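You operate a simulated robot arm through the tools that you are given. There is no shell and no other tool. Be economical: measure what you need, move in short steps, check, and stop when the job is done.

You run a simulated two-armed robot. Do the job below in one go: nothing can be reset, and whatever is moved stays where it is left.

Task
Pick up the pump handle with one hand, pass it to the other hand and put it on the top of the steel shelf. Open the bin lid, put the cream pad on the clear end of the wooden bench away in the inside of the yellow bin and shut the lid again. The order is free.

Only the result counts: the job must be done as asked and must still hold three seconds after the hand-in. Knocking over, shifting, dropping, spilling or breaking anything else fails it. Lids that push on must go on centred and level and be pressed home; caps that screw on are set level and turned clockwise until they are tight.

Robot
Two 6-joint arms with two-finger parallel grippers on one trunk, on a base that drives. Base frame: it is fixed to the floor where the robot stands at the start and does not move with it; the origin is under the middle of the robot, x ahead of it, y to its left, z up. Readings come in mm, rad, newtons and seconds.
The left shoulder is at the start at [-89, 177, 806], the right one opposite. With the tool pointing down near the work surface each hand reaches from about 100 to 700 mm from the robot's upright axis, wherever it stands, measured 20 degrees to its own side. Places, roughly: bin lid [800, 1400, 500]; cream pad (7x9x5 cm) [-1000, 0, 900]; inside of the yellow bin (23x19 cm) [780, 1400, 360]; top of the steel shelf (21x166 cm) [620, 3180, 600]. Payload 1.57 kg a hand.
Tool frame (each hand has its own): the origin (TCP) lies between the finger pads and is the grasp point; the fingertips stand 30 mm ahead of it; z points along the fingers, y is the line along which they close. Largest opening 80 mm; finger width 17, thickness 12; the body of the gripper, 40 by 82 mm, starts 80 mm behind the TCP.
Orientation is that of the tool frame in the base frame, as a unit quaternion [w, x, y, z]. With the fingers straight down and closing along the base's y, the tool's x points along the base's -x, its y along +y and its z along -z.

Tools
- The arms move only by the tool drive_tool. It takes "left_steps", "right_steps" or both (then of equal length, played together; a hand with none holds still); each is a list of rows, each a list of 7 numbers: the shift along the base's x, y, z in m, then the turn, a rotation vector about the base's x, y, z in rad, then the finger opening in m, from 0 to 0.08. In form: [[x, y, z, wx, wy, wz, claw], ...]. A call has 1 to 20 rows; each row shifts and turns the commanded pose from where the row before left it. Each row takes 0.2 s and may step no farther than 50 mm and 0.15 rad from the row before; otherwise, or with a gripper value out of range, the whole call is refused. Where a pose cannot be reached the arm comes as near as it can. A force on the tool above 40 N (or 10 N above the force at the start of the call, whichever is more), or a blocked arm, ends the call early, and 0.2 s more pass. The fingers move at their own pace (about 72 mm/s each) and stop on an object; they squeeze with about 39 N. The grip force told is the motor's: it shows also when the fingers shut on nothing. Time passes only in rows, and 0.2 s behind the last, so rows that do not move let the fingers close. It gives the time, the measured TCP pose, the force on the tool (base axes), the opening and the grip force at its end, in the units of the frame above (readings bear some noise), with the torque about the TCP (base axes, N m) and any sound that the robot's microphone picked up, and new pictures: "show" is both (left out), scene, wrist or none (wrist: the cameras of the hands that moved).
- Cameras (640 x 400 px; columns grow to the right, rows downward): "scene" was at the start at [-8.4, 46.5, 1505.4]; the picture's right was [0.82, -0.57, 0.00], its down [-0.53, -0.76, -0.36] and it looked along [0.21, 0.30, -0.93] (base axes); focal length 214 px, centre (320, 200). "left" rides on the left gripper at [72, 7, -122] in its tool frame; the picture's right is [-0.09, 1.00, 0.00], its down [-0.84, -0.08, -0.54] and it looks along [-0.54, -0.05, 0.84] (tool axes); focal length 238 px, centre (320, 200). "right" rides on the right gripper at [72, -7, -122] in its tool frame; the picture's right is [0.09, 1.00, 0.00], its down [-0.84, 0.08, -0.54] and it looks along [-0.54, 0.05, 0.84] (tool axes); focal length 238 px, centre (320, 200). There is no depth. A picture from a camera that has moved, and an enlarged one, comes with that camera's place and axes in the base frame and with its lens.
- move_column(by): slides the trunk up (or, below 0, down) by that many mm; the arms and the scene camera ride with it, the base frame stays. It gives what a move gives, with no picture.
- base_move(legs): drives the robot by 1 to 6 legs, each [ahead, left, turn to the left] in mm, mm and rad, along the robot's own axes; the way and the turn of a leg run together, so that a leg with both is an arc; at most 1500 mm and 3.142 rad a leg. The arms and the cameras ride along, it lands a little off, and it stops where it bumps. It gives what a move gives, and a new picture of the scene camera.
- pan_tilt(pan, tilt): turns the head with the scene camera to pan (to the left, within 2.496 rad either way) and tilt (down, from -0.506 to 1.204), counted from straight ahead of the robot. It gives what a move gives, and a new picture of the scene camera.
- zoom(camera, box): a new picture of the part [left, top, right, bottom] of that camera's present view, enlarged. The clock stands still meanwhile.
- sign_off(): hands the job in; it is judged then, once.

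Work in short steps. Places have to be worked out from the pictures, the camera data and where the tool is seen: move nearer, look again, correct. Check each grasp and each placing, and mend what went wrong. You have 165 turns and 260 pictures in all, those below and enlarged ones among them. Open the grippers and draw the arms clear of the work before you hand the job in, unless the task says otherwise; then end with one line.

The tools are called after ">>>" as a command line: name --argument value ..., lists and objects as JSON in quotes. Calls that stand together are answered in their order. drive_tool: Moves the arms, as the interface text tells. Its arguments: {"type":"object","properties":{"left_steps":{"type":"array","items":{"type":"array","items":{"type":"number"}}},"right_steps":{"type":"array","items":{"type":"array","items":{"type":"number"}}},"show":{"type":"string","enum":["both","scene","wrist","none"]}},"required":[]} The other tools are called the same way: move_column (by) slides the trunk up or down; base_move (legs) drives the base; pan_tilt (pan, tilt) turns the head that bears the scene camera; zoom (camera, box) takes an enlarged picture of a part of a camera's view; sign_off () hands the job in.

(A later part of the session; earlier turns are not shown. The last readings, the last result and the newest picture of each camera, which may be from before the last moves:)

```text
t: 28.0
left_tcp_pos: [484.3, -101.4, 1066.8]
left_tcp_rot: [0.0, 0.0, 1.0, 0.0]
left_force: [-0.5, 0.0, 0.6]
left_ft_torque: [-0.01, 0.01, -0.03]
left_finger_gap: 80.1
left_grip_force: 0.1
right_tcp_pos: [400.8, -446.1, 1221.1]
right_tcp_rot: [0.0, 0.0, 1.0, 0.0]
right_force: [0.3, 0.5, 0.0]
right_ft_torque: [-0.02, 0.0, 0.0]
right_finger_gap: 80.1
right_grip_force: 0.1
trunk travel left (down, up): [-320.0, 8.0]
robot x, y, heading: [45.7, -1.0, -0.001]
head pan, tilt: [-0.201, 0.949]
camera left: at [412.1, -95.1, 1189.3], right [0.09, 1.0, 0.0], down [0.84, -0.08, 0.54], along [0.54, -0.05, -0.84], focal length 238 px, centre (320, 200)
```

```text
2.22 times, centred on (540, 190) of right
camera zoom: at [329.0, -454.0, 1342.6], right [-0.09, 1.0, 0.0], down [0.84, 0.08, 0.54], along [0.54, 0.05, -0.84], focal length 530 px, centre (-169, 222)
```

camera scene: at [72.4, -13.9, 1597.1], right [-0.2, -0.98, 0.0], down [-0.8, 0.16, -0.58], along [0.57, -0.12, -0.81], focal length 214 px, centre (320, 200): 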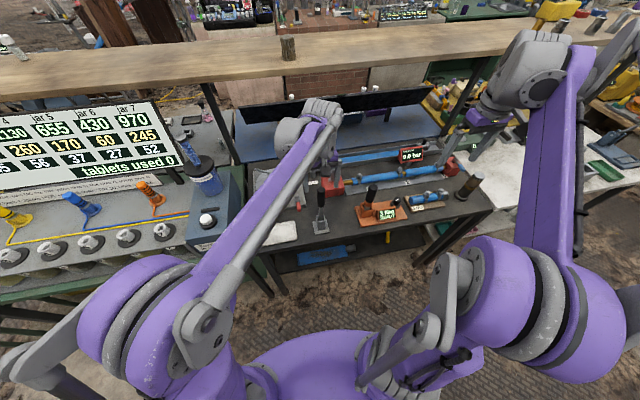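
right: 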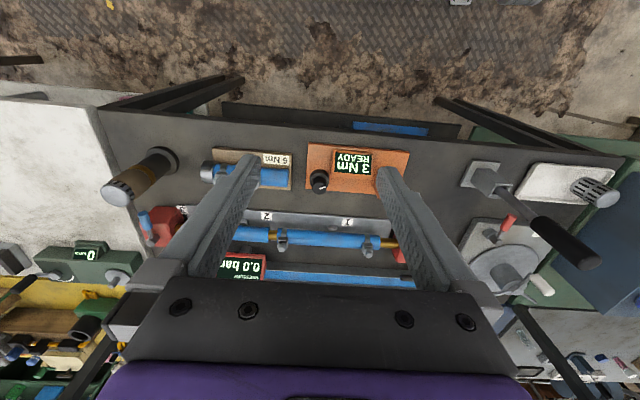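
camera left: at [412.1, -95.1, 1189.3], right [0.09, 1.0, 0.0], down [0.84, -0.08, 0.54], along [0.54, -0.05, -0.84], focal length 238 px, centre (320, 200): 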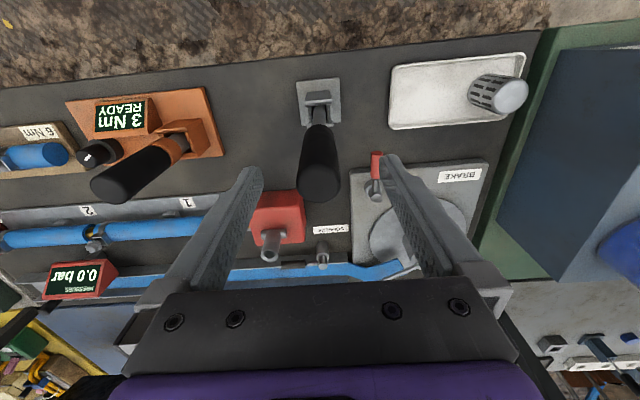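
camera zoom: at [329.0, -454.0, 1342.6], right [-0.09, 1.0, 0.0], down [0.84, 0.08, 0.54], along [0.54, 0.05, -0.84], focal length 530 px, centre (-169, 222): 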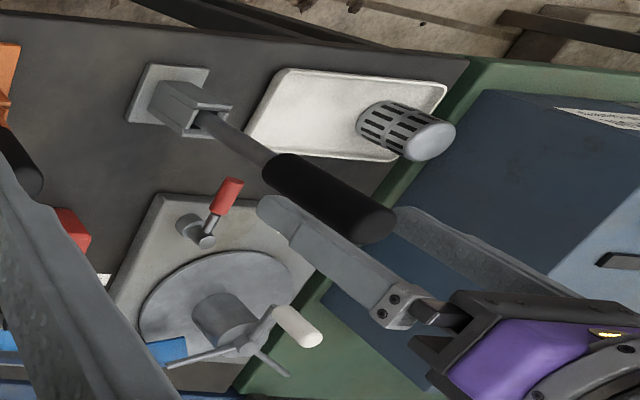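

The handle top matches x ~480, z ~1063. I lower to TCP z 1035 and close.

>>> drive_tool --left_steps '[[-0.003, 0, -0.016, 0, 0, 0, 0.08], [0.0, 0, -0.016, 0, 0, 0, 0.08], [0, 0, 0, 0, 0, 0, 0.03], [0, 0, 0, 0, 0, 0, 0.0], [0, 0, 0, 0, 0, 0, 0.0], [0, 0, 0, 0, 0, 0, 0.0]]' --show "wrist"

```text
t: 29.4
left_tcp_pos: [482.4, -100.5, 1034.5]
left_tcp_rot: [-0.001, 0.0, 1.0, 0.0]
left_force: [0.0, -0.4, -0.2]
left_ft_torque: [0.1, 0.04, 0.0]
left_finger_gap: 26.3
left_grip_force: 37.6
right_tcp_pos: [402.7, -447.2, 1221.1]
right_tcp_rot: [0.0, -0.001, 1.0, 0.0]
right_force: [-0.1, -0.1, 0.2]
right_ft_torque: [0.01, 0.02, 0.0]
right_finger_gap: 79.8
right_grip_force: 0.1
trunk travel left (down, up): [-320.0, 8.0]
robot x, y, heading: [46.5, -0.5, -0.002]
head pan, tilt: [-0.201, 0.949]
camera left: at [409.0, -95.4, 1156.7], right [0.09, 1.0, 0.0], down [0.84, -0.08, 0.54], along [0.54, -0.05, -0.84], focal length 238 px, centre (320, 200)
```

left: 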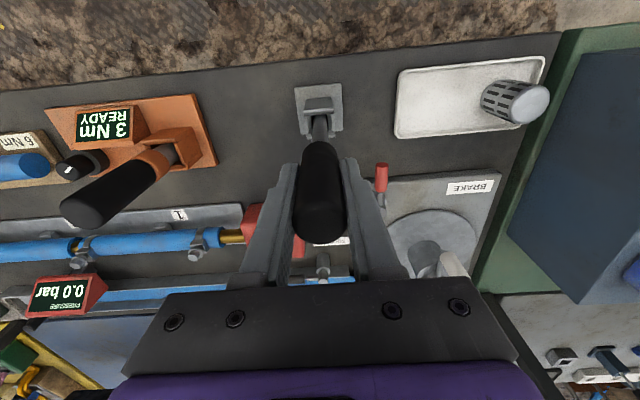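

Gripped (gap 26 mm). I lift slowly and watch whether only the handle comes up.

>>> drive_tool --left_steps '[[0, 0, 0.02, 0, 0, 0, 0.0], [0, 0, 0.03, 0, 0, 0, 0.0], [0, 0, 0.03, 0, 0, 0, 0.0]]' --show "both"

>>> zoom --camera "scene" --box '[270, 120, 390, 230]'

```text
t: 30.2
left_tcp_pos: [480.1, -101.4, 1114.4]
left_tcp_rot: [0.0, 0.0, 1.0, 0.0]
left_force: [-0.3, -0.7, -2.4]
left_ft_torque: [0.02, 0.0, 0.03]
left_finger_gap: 26.3
left_grip_force: 37.2
right_tcp_pos: [402.3, -446.3, 1221.6]
right_tcp_rot: [0.001, 0.0, 1.0, 0.001]
right_force: [0.8, 0.6, -0.2]
right_ft_torque: [0.03, -0.02, -0.01]
right_finger_gap: 80.0
right_grip_force: 0.0
trunk travel left (down, up): [-320.0, 8.0]
robot x, y, heading: [40.8, 2.1, -0.002]
head pan, tilt: [-0.201, 0.949]
camera scene: at [72.0, -13.7, 1597.1], right [-0.2, -0.98, 0.0], down [-0.8, 0.16, -0.58], along [0.57, -0.12, -0.81], focal length 214 px, centre (320, 200)
camera left: at [409.2, -94.9, 1236.5], right [0.09, 1.0, 0.0], down [0.84, -0.08, 0.54], along [0.54, -0.05, -0.84], focal length 238 px, centre (320, 200)
```

scene: 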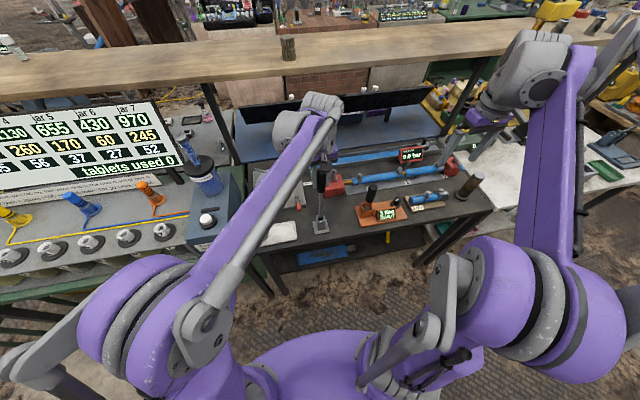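
left: 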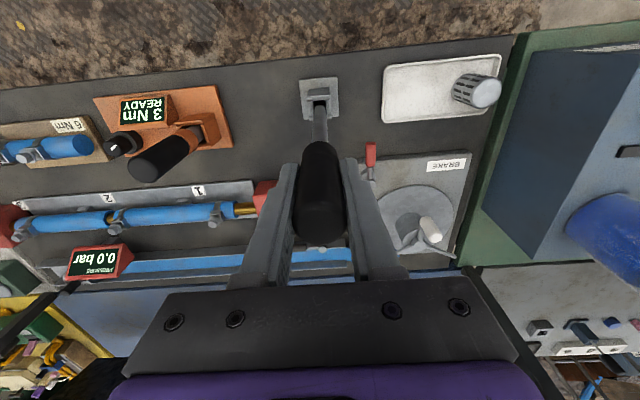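

```text
3.64 times, centred on (330, 175) of scene
camera zoom: at [72.0, -13.7, 1597.1], right [-0.2, -0.98, 0.0], down [-0.8, 0.16, -0.58], along [0.57, -0.12, -0.81], focal length 780 px, centre (284, 291)
```

zoom: 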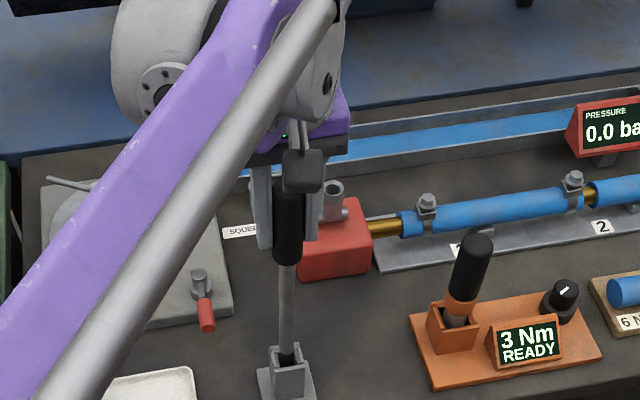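

The handle slides out and the stand stays. I lift further until it is clear, then back towards the robot.

>>> drive_tool --left_steps '[[0, 0, 0.04, 0, 0, 0, 0.0], [0, 0, 0.04, 0, 0, 0, 0.0], [0, 0, 0.03, 0, 0, 0, 0.0]]' --show "both"

>>> zoom --camera "scene" --box '[270, 120, 390, 230]'

>>> zoom --camera "right" --box '[440, 100, 640, 280]'

```text
t: 31.0
left_tcp_pos: [479.3, -100.6, 1223.0]
left_tcp_rot: [0.0, 0.0, 1.0, -0.001]
left_force: [0.0, 0.7, -3.1]
left_ft_torque: [0.0, 0.0, -0.03]
left_finger_gap: 26.1
left_grip_force: 37.5
right_tcp_pos: [401.6, -447.4, 1221.5]
right_tcp_rot: [0.0, 0.0, 1.0, 0.0]
right_force: [-0.4, -1.0, 0.7]
right_ft_torque: [0.0, 0.0, 0.03]
right_finger_gap: 80.2
right_grip_force: 0.0
trunk travel left (down, up): [-320.0, 8.0]
robot x, y, heading: [41.2, 0.5, 0.003]
head pan, tilt: [-0.201, 0.949]
camera scene: at [72.3, -14.0, 1597.1], right [-0.2, -0.98, 0.0], down [-0.8, 0.16, -0.58], along [0.57, -0.12, -0.81], focal length 214 px, centre (320, 200)
camera left: at [408.1, -94.9, 1345.5], right [0.09, 1.0, 0.0], down [0.84, -0.08, 0.54], along [0.54, -0.05, -0.84], focal length 238 px, centre (320, 200)
```

scene: 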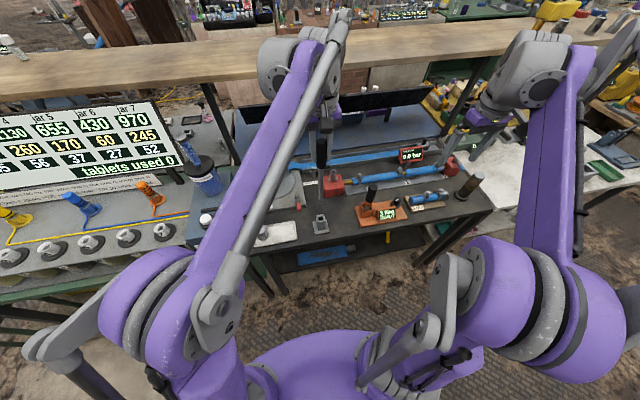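
left: 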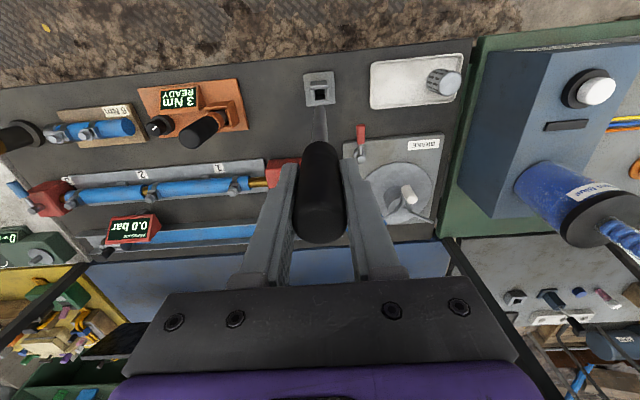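

```text
3.64 times, centred on (330, 175) of scene
camera zoom: at [72.3, -14.0, 1597.1], right [-0.2, -0.98, 0.0], down [-0.8, 0.16, -0.58], along [0.57, -0.12, -0.81], focal length 780 px, centre (284, 291)
```

zoom: 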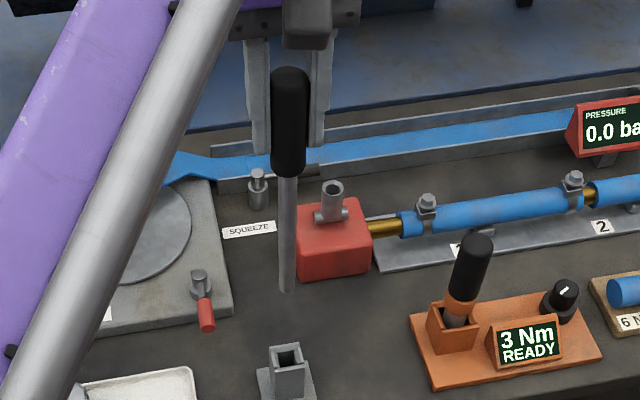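

```text
2.22 times, centred on (540, 190) of right
camera zoom: at [329.2, -454.2, 1342.5], right [-0.09, 1.0, 0.0], down [0.84, 0.08, 0.54], along [0.54, 0.05, -0.84], focal length 530 px, centre (-169, 222)
```

zoom: 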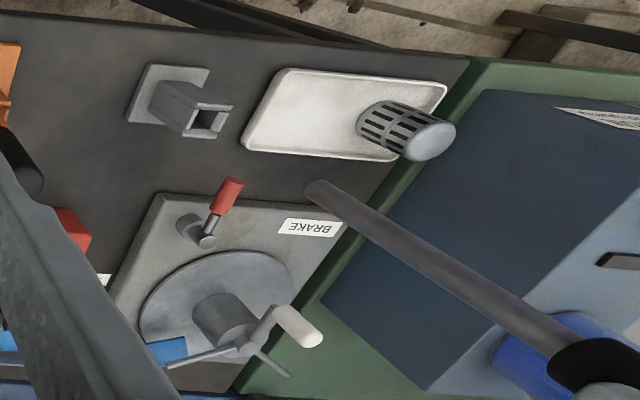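

The handle is free (about 228 mm long, shaft below the black grip). I back the base off 250 mm for room, and pitch the right hand level, pointing forward.

>>> base_move --legs '[[-250, 0, 0]]'

>>> drive_tool --right_steps '[[0, 0, -0.01, 0, -0.15, 0, 0.08], [0, 0, -0.01, 0, -0.15, 0, 0.08], [0, 0, -0.01, 0, -0.15, 0, 0.08], [0, 0, -0.01, 0, -0.15, 0, 0.08], [0, 0, -0.01, 0, -0.15, 0, 0.08], [0, 0, -0.01, 0, -0.15, 0, 0.08], [0, 0, -0.01, 0, -0.15, 0, 0.08], [0, 0, -0.01, 0, -0.15, 0, 0.08], [0, 0, -0.01, 0, -0.15, 0, 0.08], [0, 0, 0, 0, -0.15, 0, 0.08], [0, 0, 0, 0, -0.0708, 0, 0.08]]' --show "both"

```text
t: 32.8
left_tcp_pos: [234.2, -102.8, 1222.9]
left_tcp_rot: [0.0, 0.003, 1.0, 0.0]
left_force: [-0.6, 0.2, -1.0]
left_ft_torque: [-0.03, -0.01, 0.01]
left_finger_gap: 26.4
left_grip_force: 37.0
right_tcp_pos: [154.7, -447.7, 1220.5]
right_tcp_rot: [0.0, 0.004, 1.0, 0.0]
right_force: [0.1, -0.5, 0.9]
right_ft_torque: [0.03, 0.02, -0.01]
right_finger_gap: 80.0
right_grip_force: 0.0
trunk travel left (down, up): [-320.0, 8.0]
robot x, y, heading: [-206.8, 0.5, 0.0]
head pan, tilt: [-0.201, 0.949]
camera scene: at [-173.4, -13.2, 1597.3], right [-0.21, -0.98, 0.0], down [-0.8, 0.17, -0.58], along [0.57, -0.12, -0.81], focal length 214 px, centre (320, 200)
```

scene: 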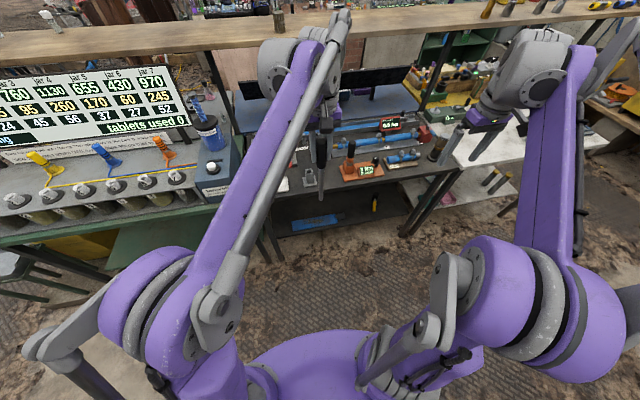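

```text
t: 35.2
left_tcp_pos: [232.8, -102.9, 1222.8]
left_tcp_rot: [0.0, 0.003, 1.0, -0.001]
left_force: [-0.2, -1.0, -1.6]
left_ft_torque: [-0.03, 0.03, -0.01]
left_finger_gap: 26.1
left_grip_force: 37.1
right_tcp_pos: [153.6, -448.3, 1130.9]
right_tcp_rot: [0.707, 0.003, 0.707, 0.002]
right_force: [0.1, 0.5, 1.0]
right_ft_torque: [0.0, 0.03, -0.01]
right_finger_gap: 80.2
right_grip_force: 0.2
trunk travel left (down, up): [-320.0, 8.0]
robot x, y, heading: [-199.5, -0.5, -0.005]
head pan, tilt: [-0.201, 0.949]
camera scene: at [-174.2, -13.4, 1597.1], right [-0.21, -0.98, 0.0], down [-0.8, 0.17, -0.58], along [0.57, -0.12, -0.81], focal length 214 px, centre (320, 200)
camera right: at [30.4, -455.1, 1058.3], right [0.0, 1.0, -0.09], down [-0.54, 0.07, 0.84], along [0.84, 0.05, 0.54], focal length 238 px, centre (320, 200)
```

scene: 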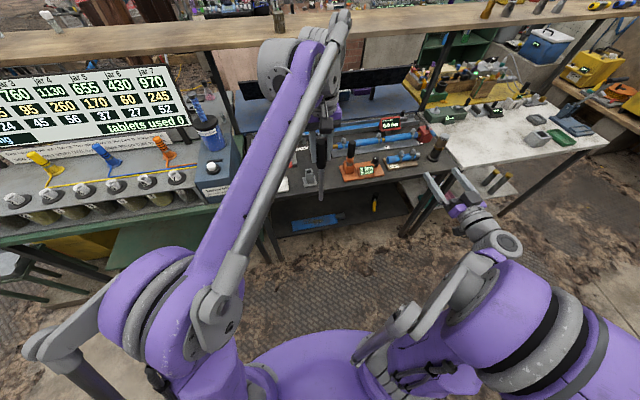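
right: 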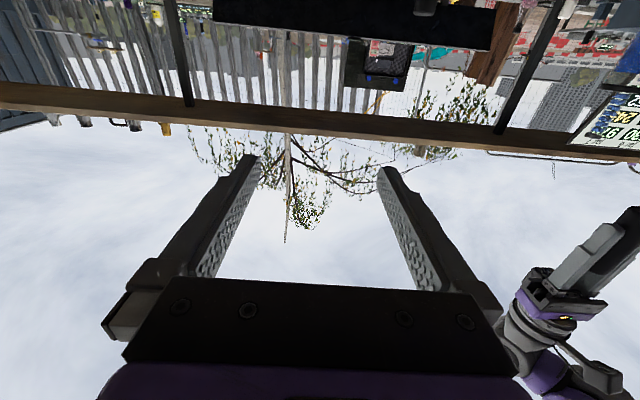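

Right hand is level. I bring the hands together in y: left shifts right by 80 mm, right comes in by 160 mm.

>>> drive_tool --left_steps '[[0, -0.02, -0.01, 0, 0, 0, 0], [0, -0.02, -0.01, 0, 0, 0, 0], [0, -0.02, -0.01, 0, 0, 0, 0], [0, -0.02, 0, 0, 0, 0, 0]]' --right_steps '[[0, 0.04, -0.007, 0, 0, 0, 0.08], [0, 0.04, -0.007, 0, 0, 0, 0.08], [0, 0.04, -0.007, 0, 0, 0, 0.08], [0, 0.04, 0, 0, 0, 0, 0.08]]' --show "both"

```text
t: 36.2
left_tcp_pos: [231.0, -181.4, 1194.7]
left_tcp_rot: [0.001, 0.003, 1.0, 0.001]
left_force: [1.0, -0.1, -2.0]
left_ft_torque: [-0.01, -0.01, -0.01]
left_finger_gap: 26.1
left_grip_force: 37.4
right_tcp_pos: [151.7, -290.2, 1108.8]
right_tcp_rot: [0.707, 0.002, 0.707, 0.002]
right_force: [0.1, 0.3, -0.4]
right_ft_torque: [0.02, -0.02, -0.01]
right_finger_gap: 80.2
right_grip_force: 0.0
trunk travel left (down, up): [-320.0, 8.0]
robot x, y, heading: [-202.5, -1.7, -0.005]
head pan, tilt: [-0.201, 0.949]
camera scene: at [-175.5, -12.9, 1597.1], right [-0.21, -0.98, 0.0], down [-0.8, 0.17, -0.58], along [0.57, -0.12, -0.81], focal length 214 px, centre (320, 200)
camera right: at [28.3, -295.9, 1037.3], right [0.0, 1.0, -0.09], down [-0.54, 0.07, 0.84], along [0.84, 0.05, 0.54], focal length 238 px, centre (320, 200)
camera left: at [159.3, -175.0, 1316.3], right [0.1, 1.0, 0.0], down [0.84, -0.08, 0.54], along [0.54, -0.05, -0.84], focal length 238 px, centre (320, 200)
```

scene: 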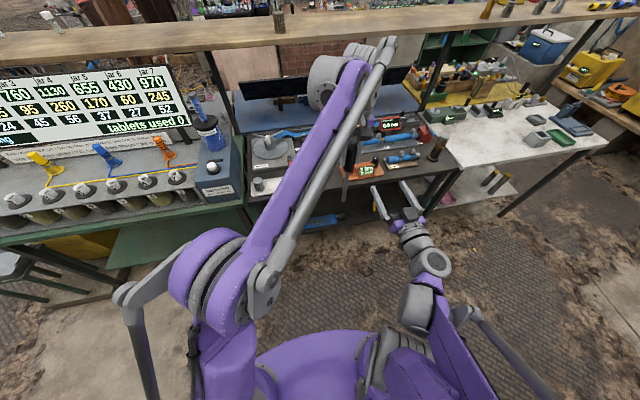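
right: 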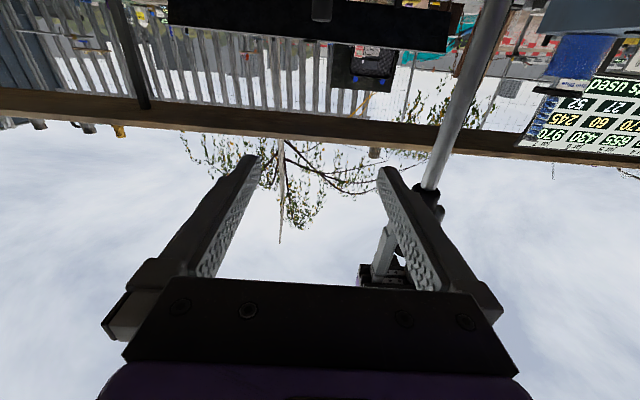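
left: 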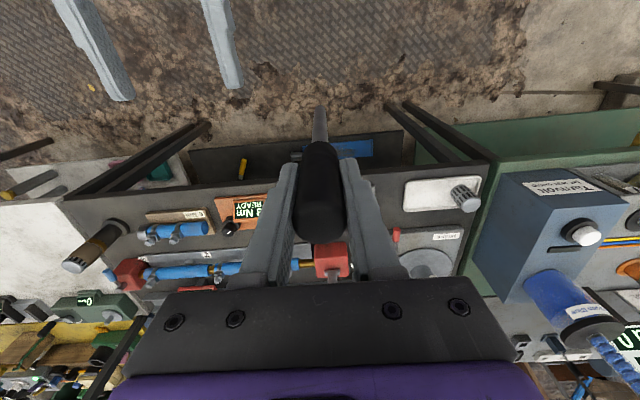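

Both arms are clear of each other. I align the right hand in y with the handle.

>>> drive_tool --right_steps '[[0, 0.04, 0, 0, 0, 0, 0.08], [0, 0.04, 0, 0, 0, 0, 0.08], [0, 0.028, 0, 0, 0, 0, 0.08]]' --show "both"

```text
t: 37.0
left_tcp_pos: [233.4, -181.7, 1194.5]
left_tcp_rot: [0.0, 0.004, 1.0, 0.0]
left_force: [-0.4, 0.4, -2.8]
left_ft_torque: [-0.02, 0.01, -0.02]
left_finger_gap: 26.0
left_grip_force: 37.1
right_tcp_pos: [152.3, -183.3, 1110.0]
right_tcp_rot: [0.706, 0.001, 0.708, 0.002]
right_force: [0.3, 0.5, -0.1]
right_ft_torque: [0.0, -0.02, 0.01]
right_finger_gap: 80.5
right_grip_force: 0.1
trunk travel left (down, up): [-320.0, 8.0]
robot x, y, heading: [-203.3, -0.3, -0.006]
head pan, tilt: [-0.201, 0.949]
camera scene: at [-174.0, -13.6, 1597.1], right [-0.21, -0.98, 0.0], down [-0.8, 0.17, -0.58], along [0.57, -0.12, -0.81], focal length 214 px, centre (320, 200)
camera right: at [29.2, -190.1, 1038.2], right [0.0, 1.0, -0.09], down [-0.54, 0.07, 0.84], along [0.84, 0.05, 0.54], focal length 238 px, centre (320, 200)
```

scene: 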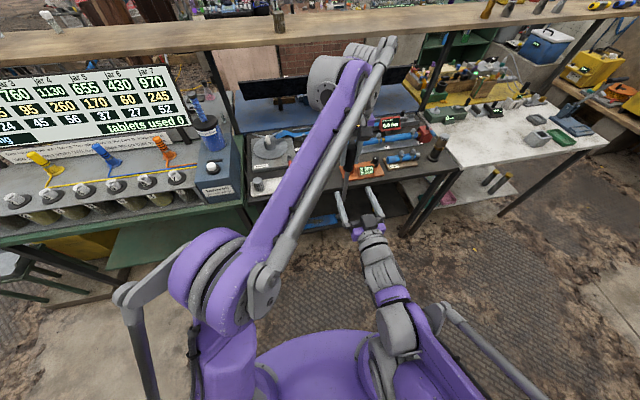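
right: 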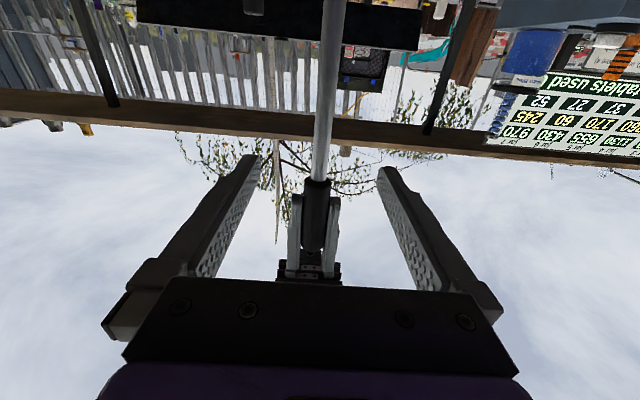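

The shaft is centred between the right fingers. I advance 66 mm so the shaft lies toward the tips, then close.

>>> drive_tool --right_steps '[[0.03, 0.001, 0, 0, 0, 0, 0.08], [0.025, 0, 0, 0, 0, 0, 0.08], [0.012, 0, 0, 0, 0, 0, 0.08], [0, 0, 0, 0, 0, 0, 0.03], [0, 0, 0, 0, 0, 0, 0.0], [0, 0, 0, 0, 0, 0, 0.0], [0, 0, 0, 0, 0, 0, 0.0], [0, 0, 0, 0, 0, 0, 0.0]]' --show "both"

>>> zoom --camera "right" --box '[220, 80, 420, 280]'

>>> zoom --camera "scene" --box '[310, 120, 420, 240]'

```text
t: 38.8
left_tcp_pos: [233.9, -180.5, 1193.4]
left_tcp_rot: [0.0, 0.003, 1.0, 0.0]
left_force: [-1.9, 7.9, -2.6]
left_ft_torque: [1.24, 0.05, 0.03]
left_finger_gap: 26.0
left_grip_force: 37.5
right_tcp_pos: [220.1, -179.5, 1111.2]
right_tcp_rot: [0.707, 0.001, 0.708, 0.002]
right_force: [3.4, -8.2, 0.3]
right_ft_torque: [-0.54, 0.1, -0.1]
right_finger_gap: 13.5
right_grip_force: 30.3
trunk travel left (down, up): [-320.0, 8.0]
robot x, y, heading: [-203.3, 3.8, -0.006]
head pan, tilt: [-0.201, 0.949]
camera scene: at [-174.3, -13.2, 1597.1], right [-0.21, -0.98, 0.0], down [-0.8, 0.17, -0.58], along [0.57, -0.12, -0.81], focal length 214 px, centre (320, 200)
camera right: at [96.9, -187.4, 1039.5], right [0.0, 1.0, -0.09], down [-0.54, 0.07, 0.84], along [0.84, 0.05, 0.54], focal length 238 px, centre (320, 200)
```

scene: 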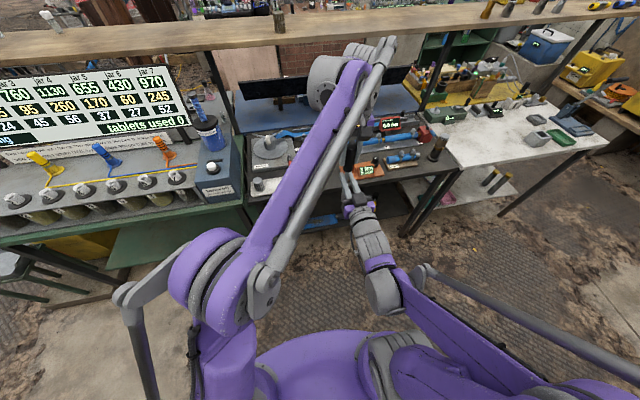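
right: 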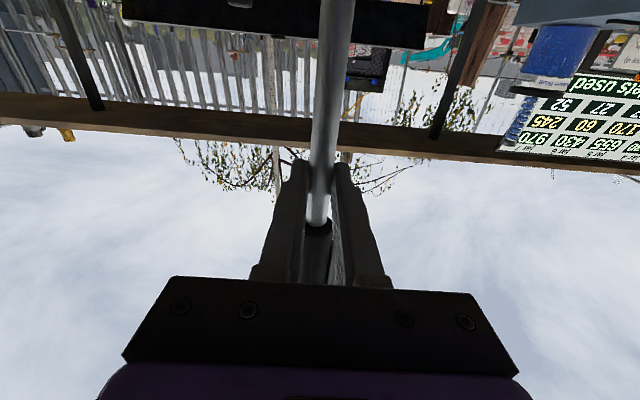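

```text
2.00 times, centred on (320, 180) of right
camera zoom: at [96.9, -187.4, 1039.5], right [0.0, 1.0, -0.09], down [-0.54, 0.07, 0.84], along [0.84, 0.05, 0.54], focal length 477 px, centre (320, 240)
```

zoom: 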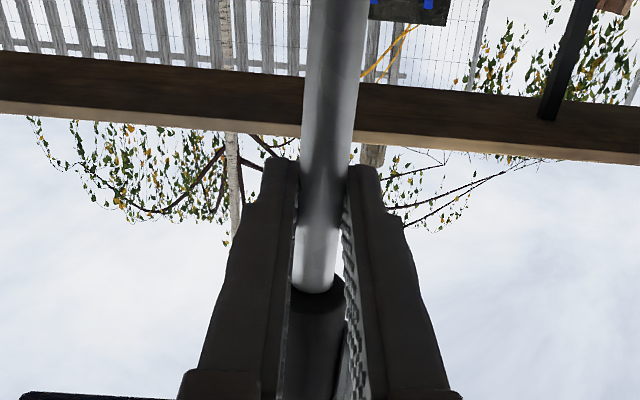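

```text
3.33 times, centred on (365, 180) of scene
camera zoom: at [-174.3, -13.2, 1597.1], right [-0.21, -0.98, 0.0], down [-0.8, 0.17, -0.58], along [0.57, -0.12, -0.81], focal length 715 px, centre (170, 267)
```

zoom: 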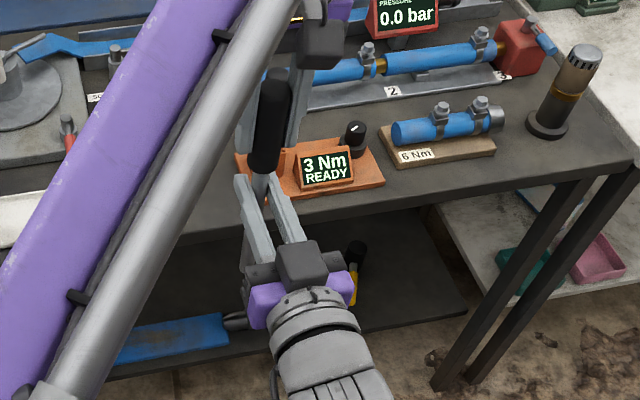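

The right hand holds the shaft (13.5 mm). I ease 2 mm in y to drop the side load, then open the left and draw it up clear.

>>> drive_tool --left_steps '[[0, 0, 0, 0, 0, 0, 0.0], [0, 0, 0, 0, 0, 0, 0.0]]' --right_steps '[[0, -0.002, 0, 0, 0, 0, 0.0], [0, 0, 0, 0, 0, 0, 0.0]]' --show "none"

>>> drive_tool --left_steps '[[0, 0, 0, 0, 0, 0, 0.05], [0, 0, 0, 0, 0, 0, 0.08], [0, 0, 0, 0, 0, 0, 0.08], [0, 0, 0.04, 0, 0, 0, 0.08], [0, 0, 0.04, 0, 0, 0, 0.08], [0, 0.03, 0.01, 0, 0, 0, 0.08], [0, 0.045, 0, 0, 0, 0, 0.08], [0, 0.045, 0, 0, 0, 0, 0.08]]' --show "both"

>>> zoom --camera "scene" --box '[310, 120, 420, 240]'

>>> zoom --camera "right" --box '[160, 0, 480, 300]'

```text
t: 39.4
left_tcp_pos: [233.6, -181.4, 1193.6]
left_tcp_rot: [0.0, 0.002, 1.0, 0.0]
left_force: [0.6, 6.7, -5.5]
left_ft_torque: [1.07, 0.01, 0.01]
left_finger_gap: 26.4
left_grip_force: 37.4
right_tcp_pos: [219.7, -180.7, 1111.6]
right_tcp_rot: [0.707, 0.002, 0.707, 0.002]
right_force: [-0.3, -5.3, 4.1]
right_ft_torque: [-0.55, 0.02, -0.06]
right_finger_gap: 14.1
right_grip_force: 30.3
trunk travel left (down, up): [-320.0, 8.0]
robot x, y, heading: [-203.5, 3.6, -0.005]
head pan, tilt: [-0.201, 0.949]
```

```text
t: 41.2
left_tcp_pos: [230.1, -55.6, 1275.9]
left_tcp_rot: [0.0, 0.004, 1.0, -0.001]
left_force: [0.3, -0.3, -0.5]
left_ft_torque: [-0.09, -0.01, 0.02]
left_finger_gap: 79.9
left_grip_force: 0.1
left hand out of reach, approached as far as the arm can: row 5
right_tcp_pos: [219.5, -180.1, 1112.1]
right_tcp_rot: [0.707, 0.001, 0.707, 0.003]
right_force: [-0.1, -1.7, -0.5]
right_ft_torque: [0.34, 0.04, -0.04]
right_finger_gap: 13.4
right_grip_force: 30.2
trunk travel left (down, up): [-320.0, 8.0]
robot x, y, heading: [-203.5, 0.8, -0.006]
head pan, tilt: [-0.201, 0.949]
camera scene: at [-174.6, -11.7, 1597.1], right [-0.21, -0.98, 0.0], down [-0.8, 0.17, -0.58], along [0.57, -0.12, -0.81], focal length 214 px, centre (320, 200)
camera left: at [157.6, -49.7, 1398.0], right [0.1, 1.0, 0.0], down [0.84, -0.08, 0.54], along [0.54, -0.05, -0.84], focal length 238 px, centre (320, 200)
```

scene: 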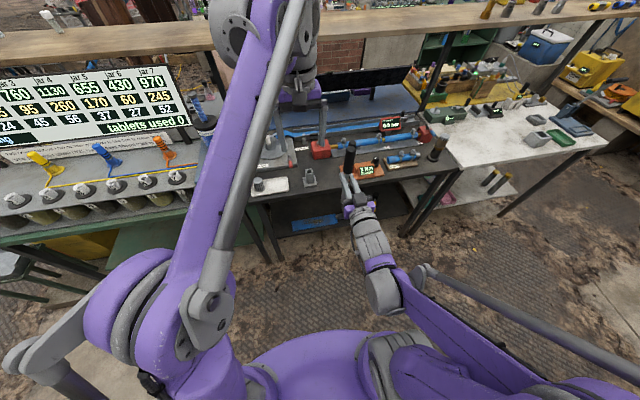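
left: 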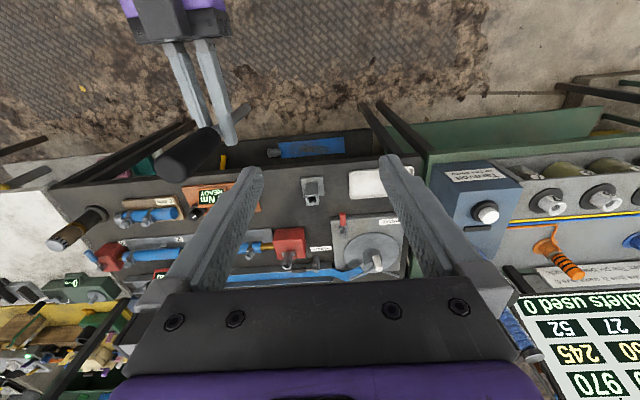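

```text
3.33 times, centred on (365, 180) of scene
camera zoom: at [-174.6, -11.7, 1597.1], right [-0.21, -0.98, 0.0], down [-0.8, 0.17, -0.58], along [0.57, -0.12, -0.81], focal length 715 px, centre (170, 267)
```

zoom: 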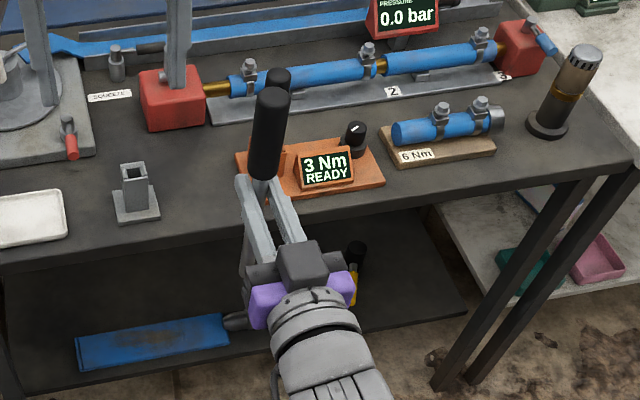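

```text
1.33 times, centred on (320, 150) of right
camera zoom: at [96.9, -187.0, 1039.4], right [0.0, 1.0, -0.09], down [-0.54, 0.07, 0.84], along [0.84, 0.05, 0.54], focal length 318 px, centre (320, 267)
```

zoom: 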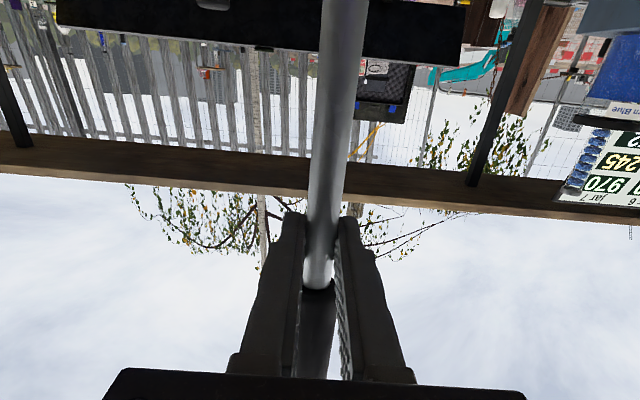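

The handover worked; the right hand alone holds the handle. I turn left in place towards the shelf and drive part of the way.

>>> base_move --legs '[[0, 0, 1.571], [1300, 0, 0]]'

>>> pan_tilt --pan -0.3 --tilt 0.5

>>> pan_tilt --pan -1.3 --tilt 0.7

```text
t: 51.6
left_tcp_pos: [-101.1, 1748.6, 1277.0]
left_tcp_rot: [0.0, -0.694, 0.72, 0.001]
left_force: [0.5, 0.1, 0.7]
left_ft_torque: [-0.01, 0.0, 0.0]
left_finger_gap: 79.9
left_grip_force: 0.1
right_tcp_pos: [22.4, 1735.2, 1111.3]
right_tcp_rot: [0.506, -0.491, 0.509, 0.494]
right_force: [-0.1, -0.2, 0.1]
right_ft_torque: [-0.06, -0.02, -0.03]
right_finger_gap: 13.9
right_grip_force: 30.0
trunk travel left (down, up): [-320.0, 8.0]
robot x, y, heading: [-174.1, 1319.0, 1.535]
head pan, tilt: [-0.201, 0.949]
camera scene: at [-157.6, 1346.9, 1597.0], right [0.97, -0.24, 0.0], down [-0.19, -0.79, -0.58], along [0.14, 0.57, -0.81], focal length 214 px, centre (320, 200)
```

scene: 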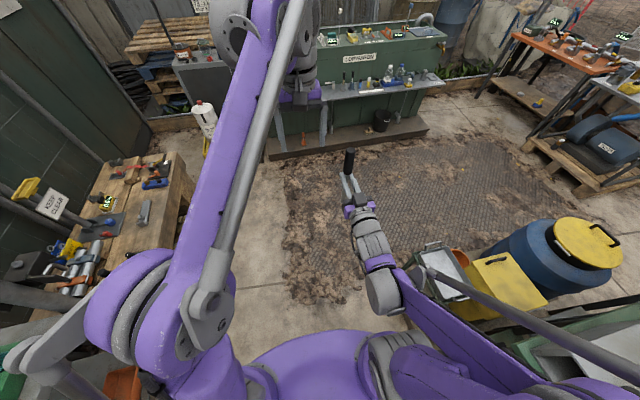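

```text
t: 52.5
left_tcp_pos: [-99.8, 1748.6, 1275.7]
left_tcp_rot: [0.0, -0.693, 0.721, 0.0]
left_force: [-0.1, -0.3, 0.1]
left_ft_torque: [0.01, 0.02, 0.0]
left_finger_gap: 80.1
left_grip_force: 0.0
right_tcp_pos: [22.6, 1734.7, 1111.2]
right_tcp_rot: [0.506, -0.49, 0.51, 0.494]
right_force: [0.3, 0.5, -0.4]
right_ft_torque: [-0.05, -0.02, 0.02]
right_finger_gap: 13.6
right_grip_force: 29.9
trunk travel left (down, up): [-320.0, 8.0]
robot x, y, heading: [-175.9, 1320.9, 1.533]
head pan, tilt: [-0.3, 0.499]
camera scene: at [-144.6, 1362.2, 1634.5], right [0.94, -0.33, 0.0], down [-0.16, -0.45, -0.88], along [0.29, 0.83, -0.48], focal length 214 px, centre (320, 200)
```

scene: 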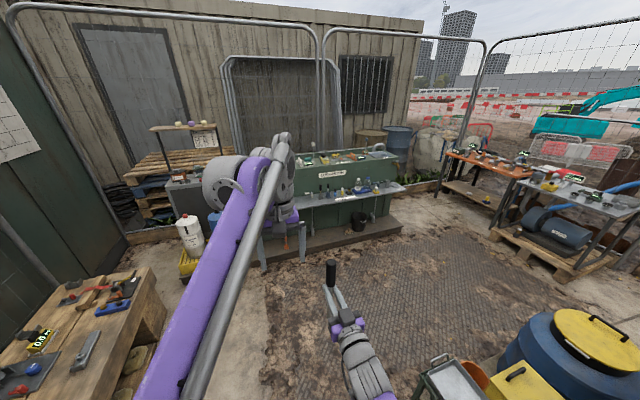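

```text
t: 53.8
left_tcp_pos: [-100.9, 1749.2, 1275.0]
left_tcp_rot: [-0.001, -0.693, 0.721, 0.0]
left_force: [0.3, 0.5, 0.5]
left_ft_torque: [-0.03, -0.04, -0.01]
left_finger_gap: 79.9
left_grip_force: 0.1
right_tcp_pos: [22.0, 1735.7, 1111.1]
right_tcp_rot: [0.506, -0.49, 0.511, 0.493]
right_force: [0.0, 0.3, 0.0]
right_ft_torque: [-0.03, 0.02, -0.02]
right_finger_gap: 13.9
right_grip_force: 30.2
trunk travel left (down, up): [-320.0, 8.0]
robot x, y, heading: [-174.7, 1320.4, 1.534]
head pan, tilt: [-1.3, 0.7]
camera scene: at [-92.2, 1295.9, 1616.9], right [0.23, -0.97, 0.0], down [-0.63, -0.15, -0.77], along [0.74, 0.18, -0.64], focal length 214 px, centre (320, 200)
```

scene: 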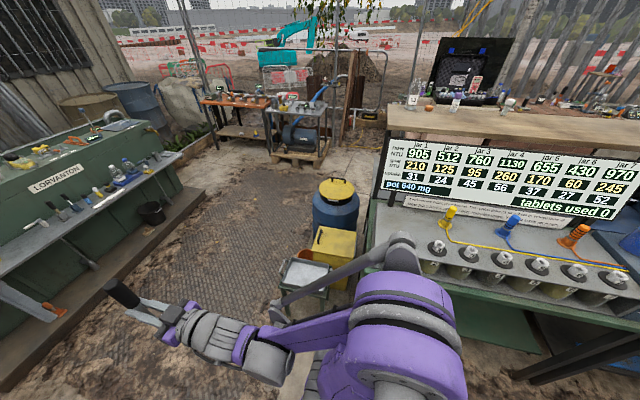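

The yellow bin with its yellow handled lid is seen right of the robot. I first go on to the shelf: ahead, then sideways to its middle.

>>> base_move --legs '[[800, 0, 0.037], [0, -450, 0]]'

>>> pan_tilt --pan -0.3 --tilt 0.7

```text
t: 62.1
left_tcp_pos: [347.5, 2539.5, 1275.9]
left_tcp_rot: [0.0, -0.703, 0.711, 0.0]
left_force: [0.0, 0.2, -0.3]
left_ft_torque: [0.01, 0.0, -0.02]
left_finger_gap: 79.7
left_grip_force: 0.1
right_tcp_pos: [471.7, 2529.1, 1112.6]
right_tcp_rot: [0.5, -0.497, 0.503, 0.5]
right_force: [0.8, -0.2, -0.3]
right_ft_torque: [-0.01, 0.0, 0.05]
right_finger_gap: 13.5
right_grip_force: 30.2
trunk travel left (down, up): [-320.0, 8.0]
robot x, y, heading: [286.8, 2107.1, 1.557]
head pan, tilt: [-1.3, 0.7]
camera scene: at [368.2, 2086.8, 1616.9], right [0.25, -0.97, 0.0], down [-0.62, -0.16, -0.76], along [0.74, 0.19, -0.64], focal length 214 px, centre (320, 200)
```

scene: 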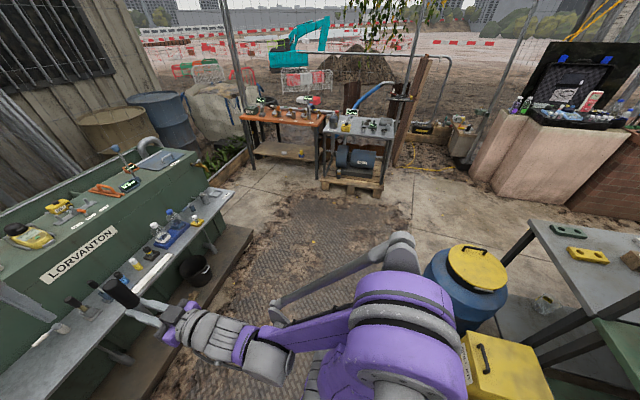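

```text
t: 63.4
left_tcp_pos: [347.1, 2539.4, 1275.9]
left_tcp_rot: [0.0, -0.703, 0.712, 0.0]
left_force: [-0.1, -0.3, -0.4]
left_ft_torque: [0.0, 0.02, -0.01]
left_finger_gap: 80.0
left_grip_force: 0.0
right_tcp_pos: [470.5, 2529.7, 1111.2]
right_tcp_rot: [0.499, -0.497, 0.504, 0.5]
right_force: [1.2, -0.2, -0.2]
right_ft_torque: [-0.03, 0.01, 0.01]
right_finger_gap: 13.8
right_grip_force: 29.8
trunk travel left (down, up): [-320.0, 8.0]
robot x, y, heading: [287.6, 2110.9, 1.552]
head pan, tilt: [-0.3, 0.7]
camera scene: at [312.3, 2146.0, 1616.9], right [0.95, -0.31, 0.0], down [-0.2, -0.61, -0.76], along [0.24, 0.73, -0.64], focal length 214 px, centre (320, 200)
```

scene: 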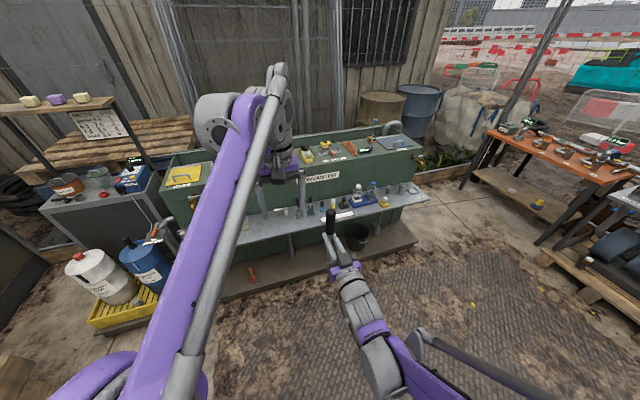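

I enlarge the shelf to find a free stretch.

>>> zoom --camera "scene" --box '[220, 130, 440, 260]'

>>> zoom --camera "left" --box '[0, 0, 640, 400]'

>>> pan_tilt --pan 0.45 --tilt 0.7

```text
2.91 times, centred on (330, 195) of scene
camera zoom: at [312.3, 2146.0, 1616.9], right [0.95, -0.31, 0.0], down [-0.2, -0.61, -0.76], along [0.24, 0.73, -0.64], focal length 624 px, centre (291, 214)
```

zoom: 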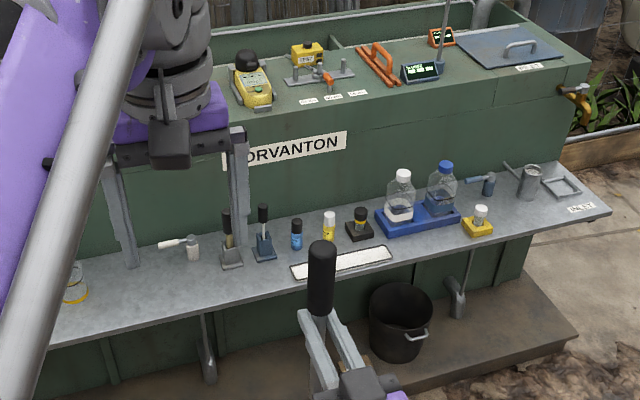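

```text
1.00 times, centred on (320, 200) of left (not enlarged: the box is as wide or as high as the picture)
camera zoom: at [340.0, 2467.1, 1398.0], right [-0.99, 0.11, 0.0], down [0.09, 0.84, 0.54], along [0.06, 0.54, -0.84], focal length 238 px, centre (320, 200)
```

zoom: 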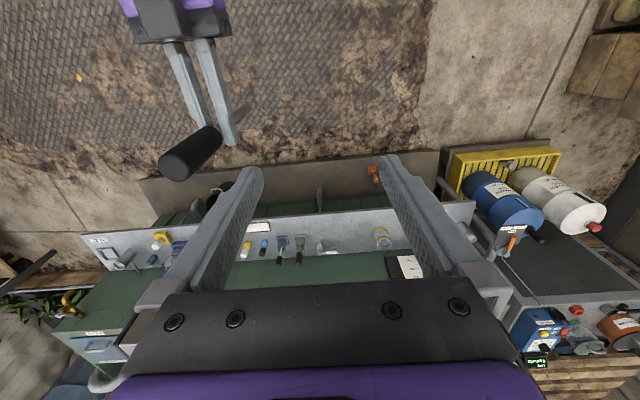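

```text
t: 64.5
left_tcp_pos: [347.6, 2539.8, 1276.2]
left_tcp_rot: [0.0, -0.703, 0.712, 0.0]
left_force: [0.1, -0.1, -0.3]
left_ft_torque: [0.04, -0.02, -0.02]
left_finger_gap: 79.9
left_grip_force: 0.1
right_tcp_pos: [472.0, 2528.2, 1111.3]
right_tcp_rot: [0.5, -0.497, 0.504, 0.5]
right_force: [0.1, 0.5, 0.2]
right_ft_torque: [-0.02, -0.01, 0.0]
right_finger_gap: 13.9
right_grip_force: 30.2
trunk travel left (down, up): [-320.0, 8.0]
robot x, y, heading: [287.8, 2104.7, 1.558]
head pan, tilt: [0.45, 0.7]
camera scene: at [250.1, 2142.1, 1616.9], right [0.91, 0.42, 0.0], down [0.27, -0.58, -0.76], along [-0.32, 0.69, -0.64], focal length 214 px, centre (320, 200)
```

scene: 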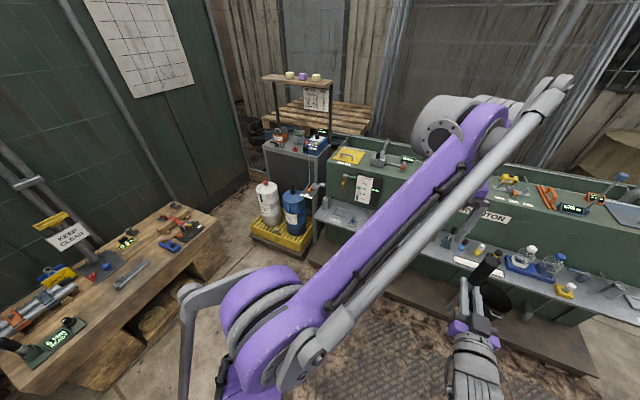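

Between the yellow-ringed beaker (x~141) and the white valve (x~423) the shelf's front is free; I aim at about [280, 3135, 600]. I pull the left arm aside and drive up.

>>> drive_tool --left_steps '[[-0.045, -0.01, 0, 0, 0, 0, 0.08], [-0.045, -0.01, 0, 0, 0, 0, 0.08], [-0.045, -0.01, 0, 0, 0, 0, 0.08], [-0.045, -0.02, 0, 0, 0, 0, 0.08], [-0.045, -0.02, 0, 0, 0, 0, 0.08], [-0.045, -0.02, 0, 0, 0, 0, 0.08], [-0.03, -0.03, 0, 0, 0, 0, 0.08]]' --show "none"

>>> base_move --legs '[[0, 178, 0.014], [450, 0, 0]]'

>>> pan_tilt --pan -0.1 --tilt 0.9

```text
t: 66.1
left_tcp_pos: [44.6, 2416.1, 1274.4]
left_tcp_rot: [0.0, -0.701, 0.713, 0.001]
left_force: [-0.2, -0.9, -0.7]
left_ft_torque: [0.05, 0.02, 0.02]
left_finger_gap: 79.7
left_grip_force: 0.1
right_tcp_pos: [470.7, 2527.7, 1111.6]
right_tcp_rot: [0.501, -0.497, 0.503, 0.499]
right_force: [0.2, -0.5, -0.6]
right_ft_torque: [-0.03, 0.0, -0.01]
right_finger_gap: 13.6
right_grip_force: 29.8
trunk travel left (down, up): [-320.0, 8.0]
robot x, y, heading: [288.2, 2108.8, 1.556]
head pan, tilt: [0.45, 0.7]
```

```text
t: 70.6
left_tcp_pos: [-139.9, 2872.4, 1274.6]
left_tcp_rot: [0.0, 0.708, -0.706, 0.0]
left_force: [0.0, -1.0, 1.1]
left_ft_torque: [0.04, -0.05, -0.03]
left_finger_gap: 80.0
left_grip_force: 0.0
right_tcp_pos: [283.8, 2989.8, 1110.3]
right_tcp_rot: [0.496, -0.501, 0.499, 0.504]
right_force: [-0.6, -0.1, 0.3]
right_ft_torque: [-0.05, 0.03, -0.01]
right_finger_gap: 13.7
right_grip_force: 30.4
trunk travel left (down, up): [-320.0, 8.0]
robot x, y, heading: [106.0, 2566.8, 1.575]
head pan, tilt: [0.45, 0.7]
camera scene: at [69.4, 2600.3, 1616.7], right [0.9, 0.44, 0.0], down [0.28, -0.58, -0.77], along [-0.34, 0.69, -0.64], focal length 214 px, centre (320, 200)
```

scene: 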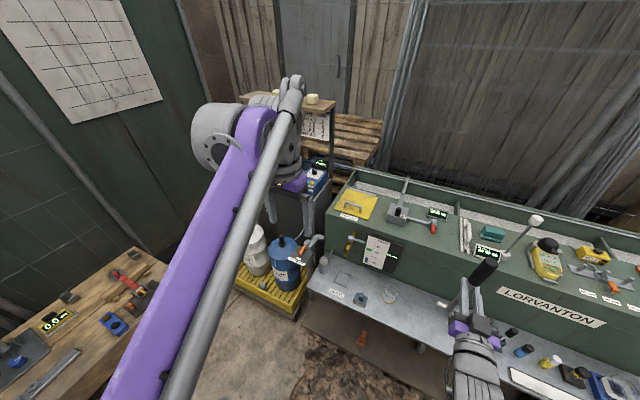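

```text
t: 71.6
left_tcp_pos: [-140.0, 2874.7, 1275.6]
left_tcp_rot: [0.0, 0.708, -0.706, 0.0]
left_force: [0.3, 0.4, -0.1]
left_ft_torque: [0.0, -0.01, 0.04]
left_finger_gap: 80.1
left_grip_force: 0.0
right_tcp_pos: [284.6, 2990.9, 1111.5]
right_tcp_rot: [0.496, -0.501, 0.5, 0.504]
right_force: [0.1, 0.0, 0.0]
right_ft_torque: [-0.05, 0.01, -0.01]
right_finger_gap: 13.8
right_grip_force: 30.6
trunk travel left (down, up): [-320.0, 8.0]
robot x, y, heading: [107.1, 2565.7, 1.57]
head pan, tilt: [-0.099, 0.901]
camera scene: at [113.8, 2599.3, 1600.7], right [1.0, -0.1, 0.0], down [-0.07, -0.78, -0.62], along [0.06, 0.62, -0.78], focal length 214 px, centre (320, 200)
```

scene: 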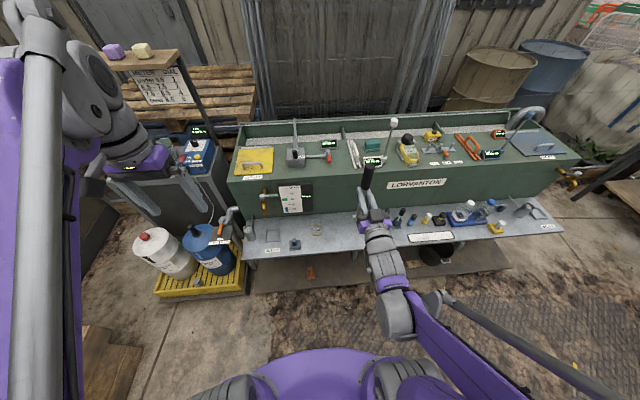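

I enlarge the shelf under the hand.

>>> zoom --camera "scene" --box '[240, 180, 470, 290]'

```text
2.78 times, centred on (355, 235) of scene
camera zoom: at [113.8, 2599.3, 1600.7], right [1.0, -0.1, 0.0], down [-0.07, -0.78, -0.62], along [0.06, 0.62, -0.78], focal length 597 px, centre (223, 103)
```

zoom: 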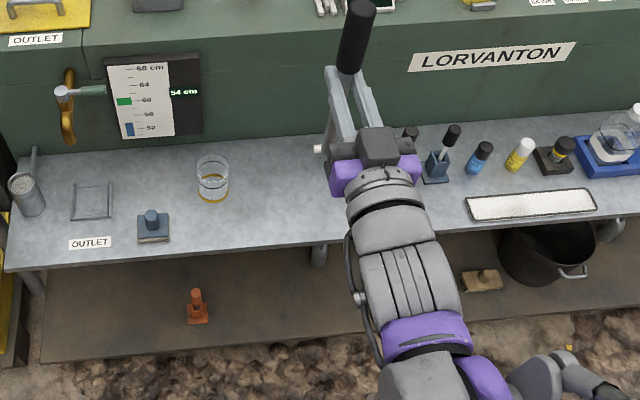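

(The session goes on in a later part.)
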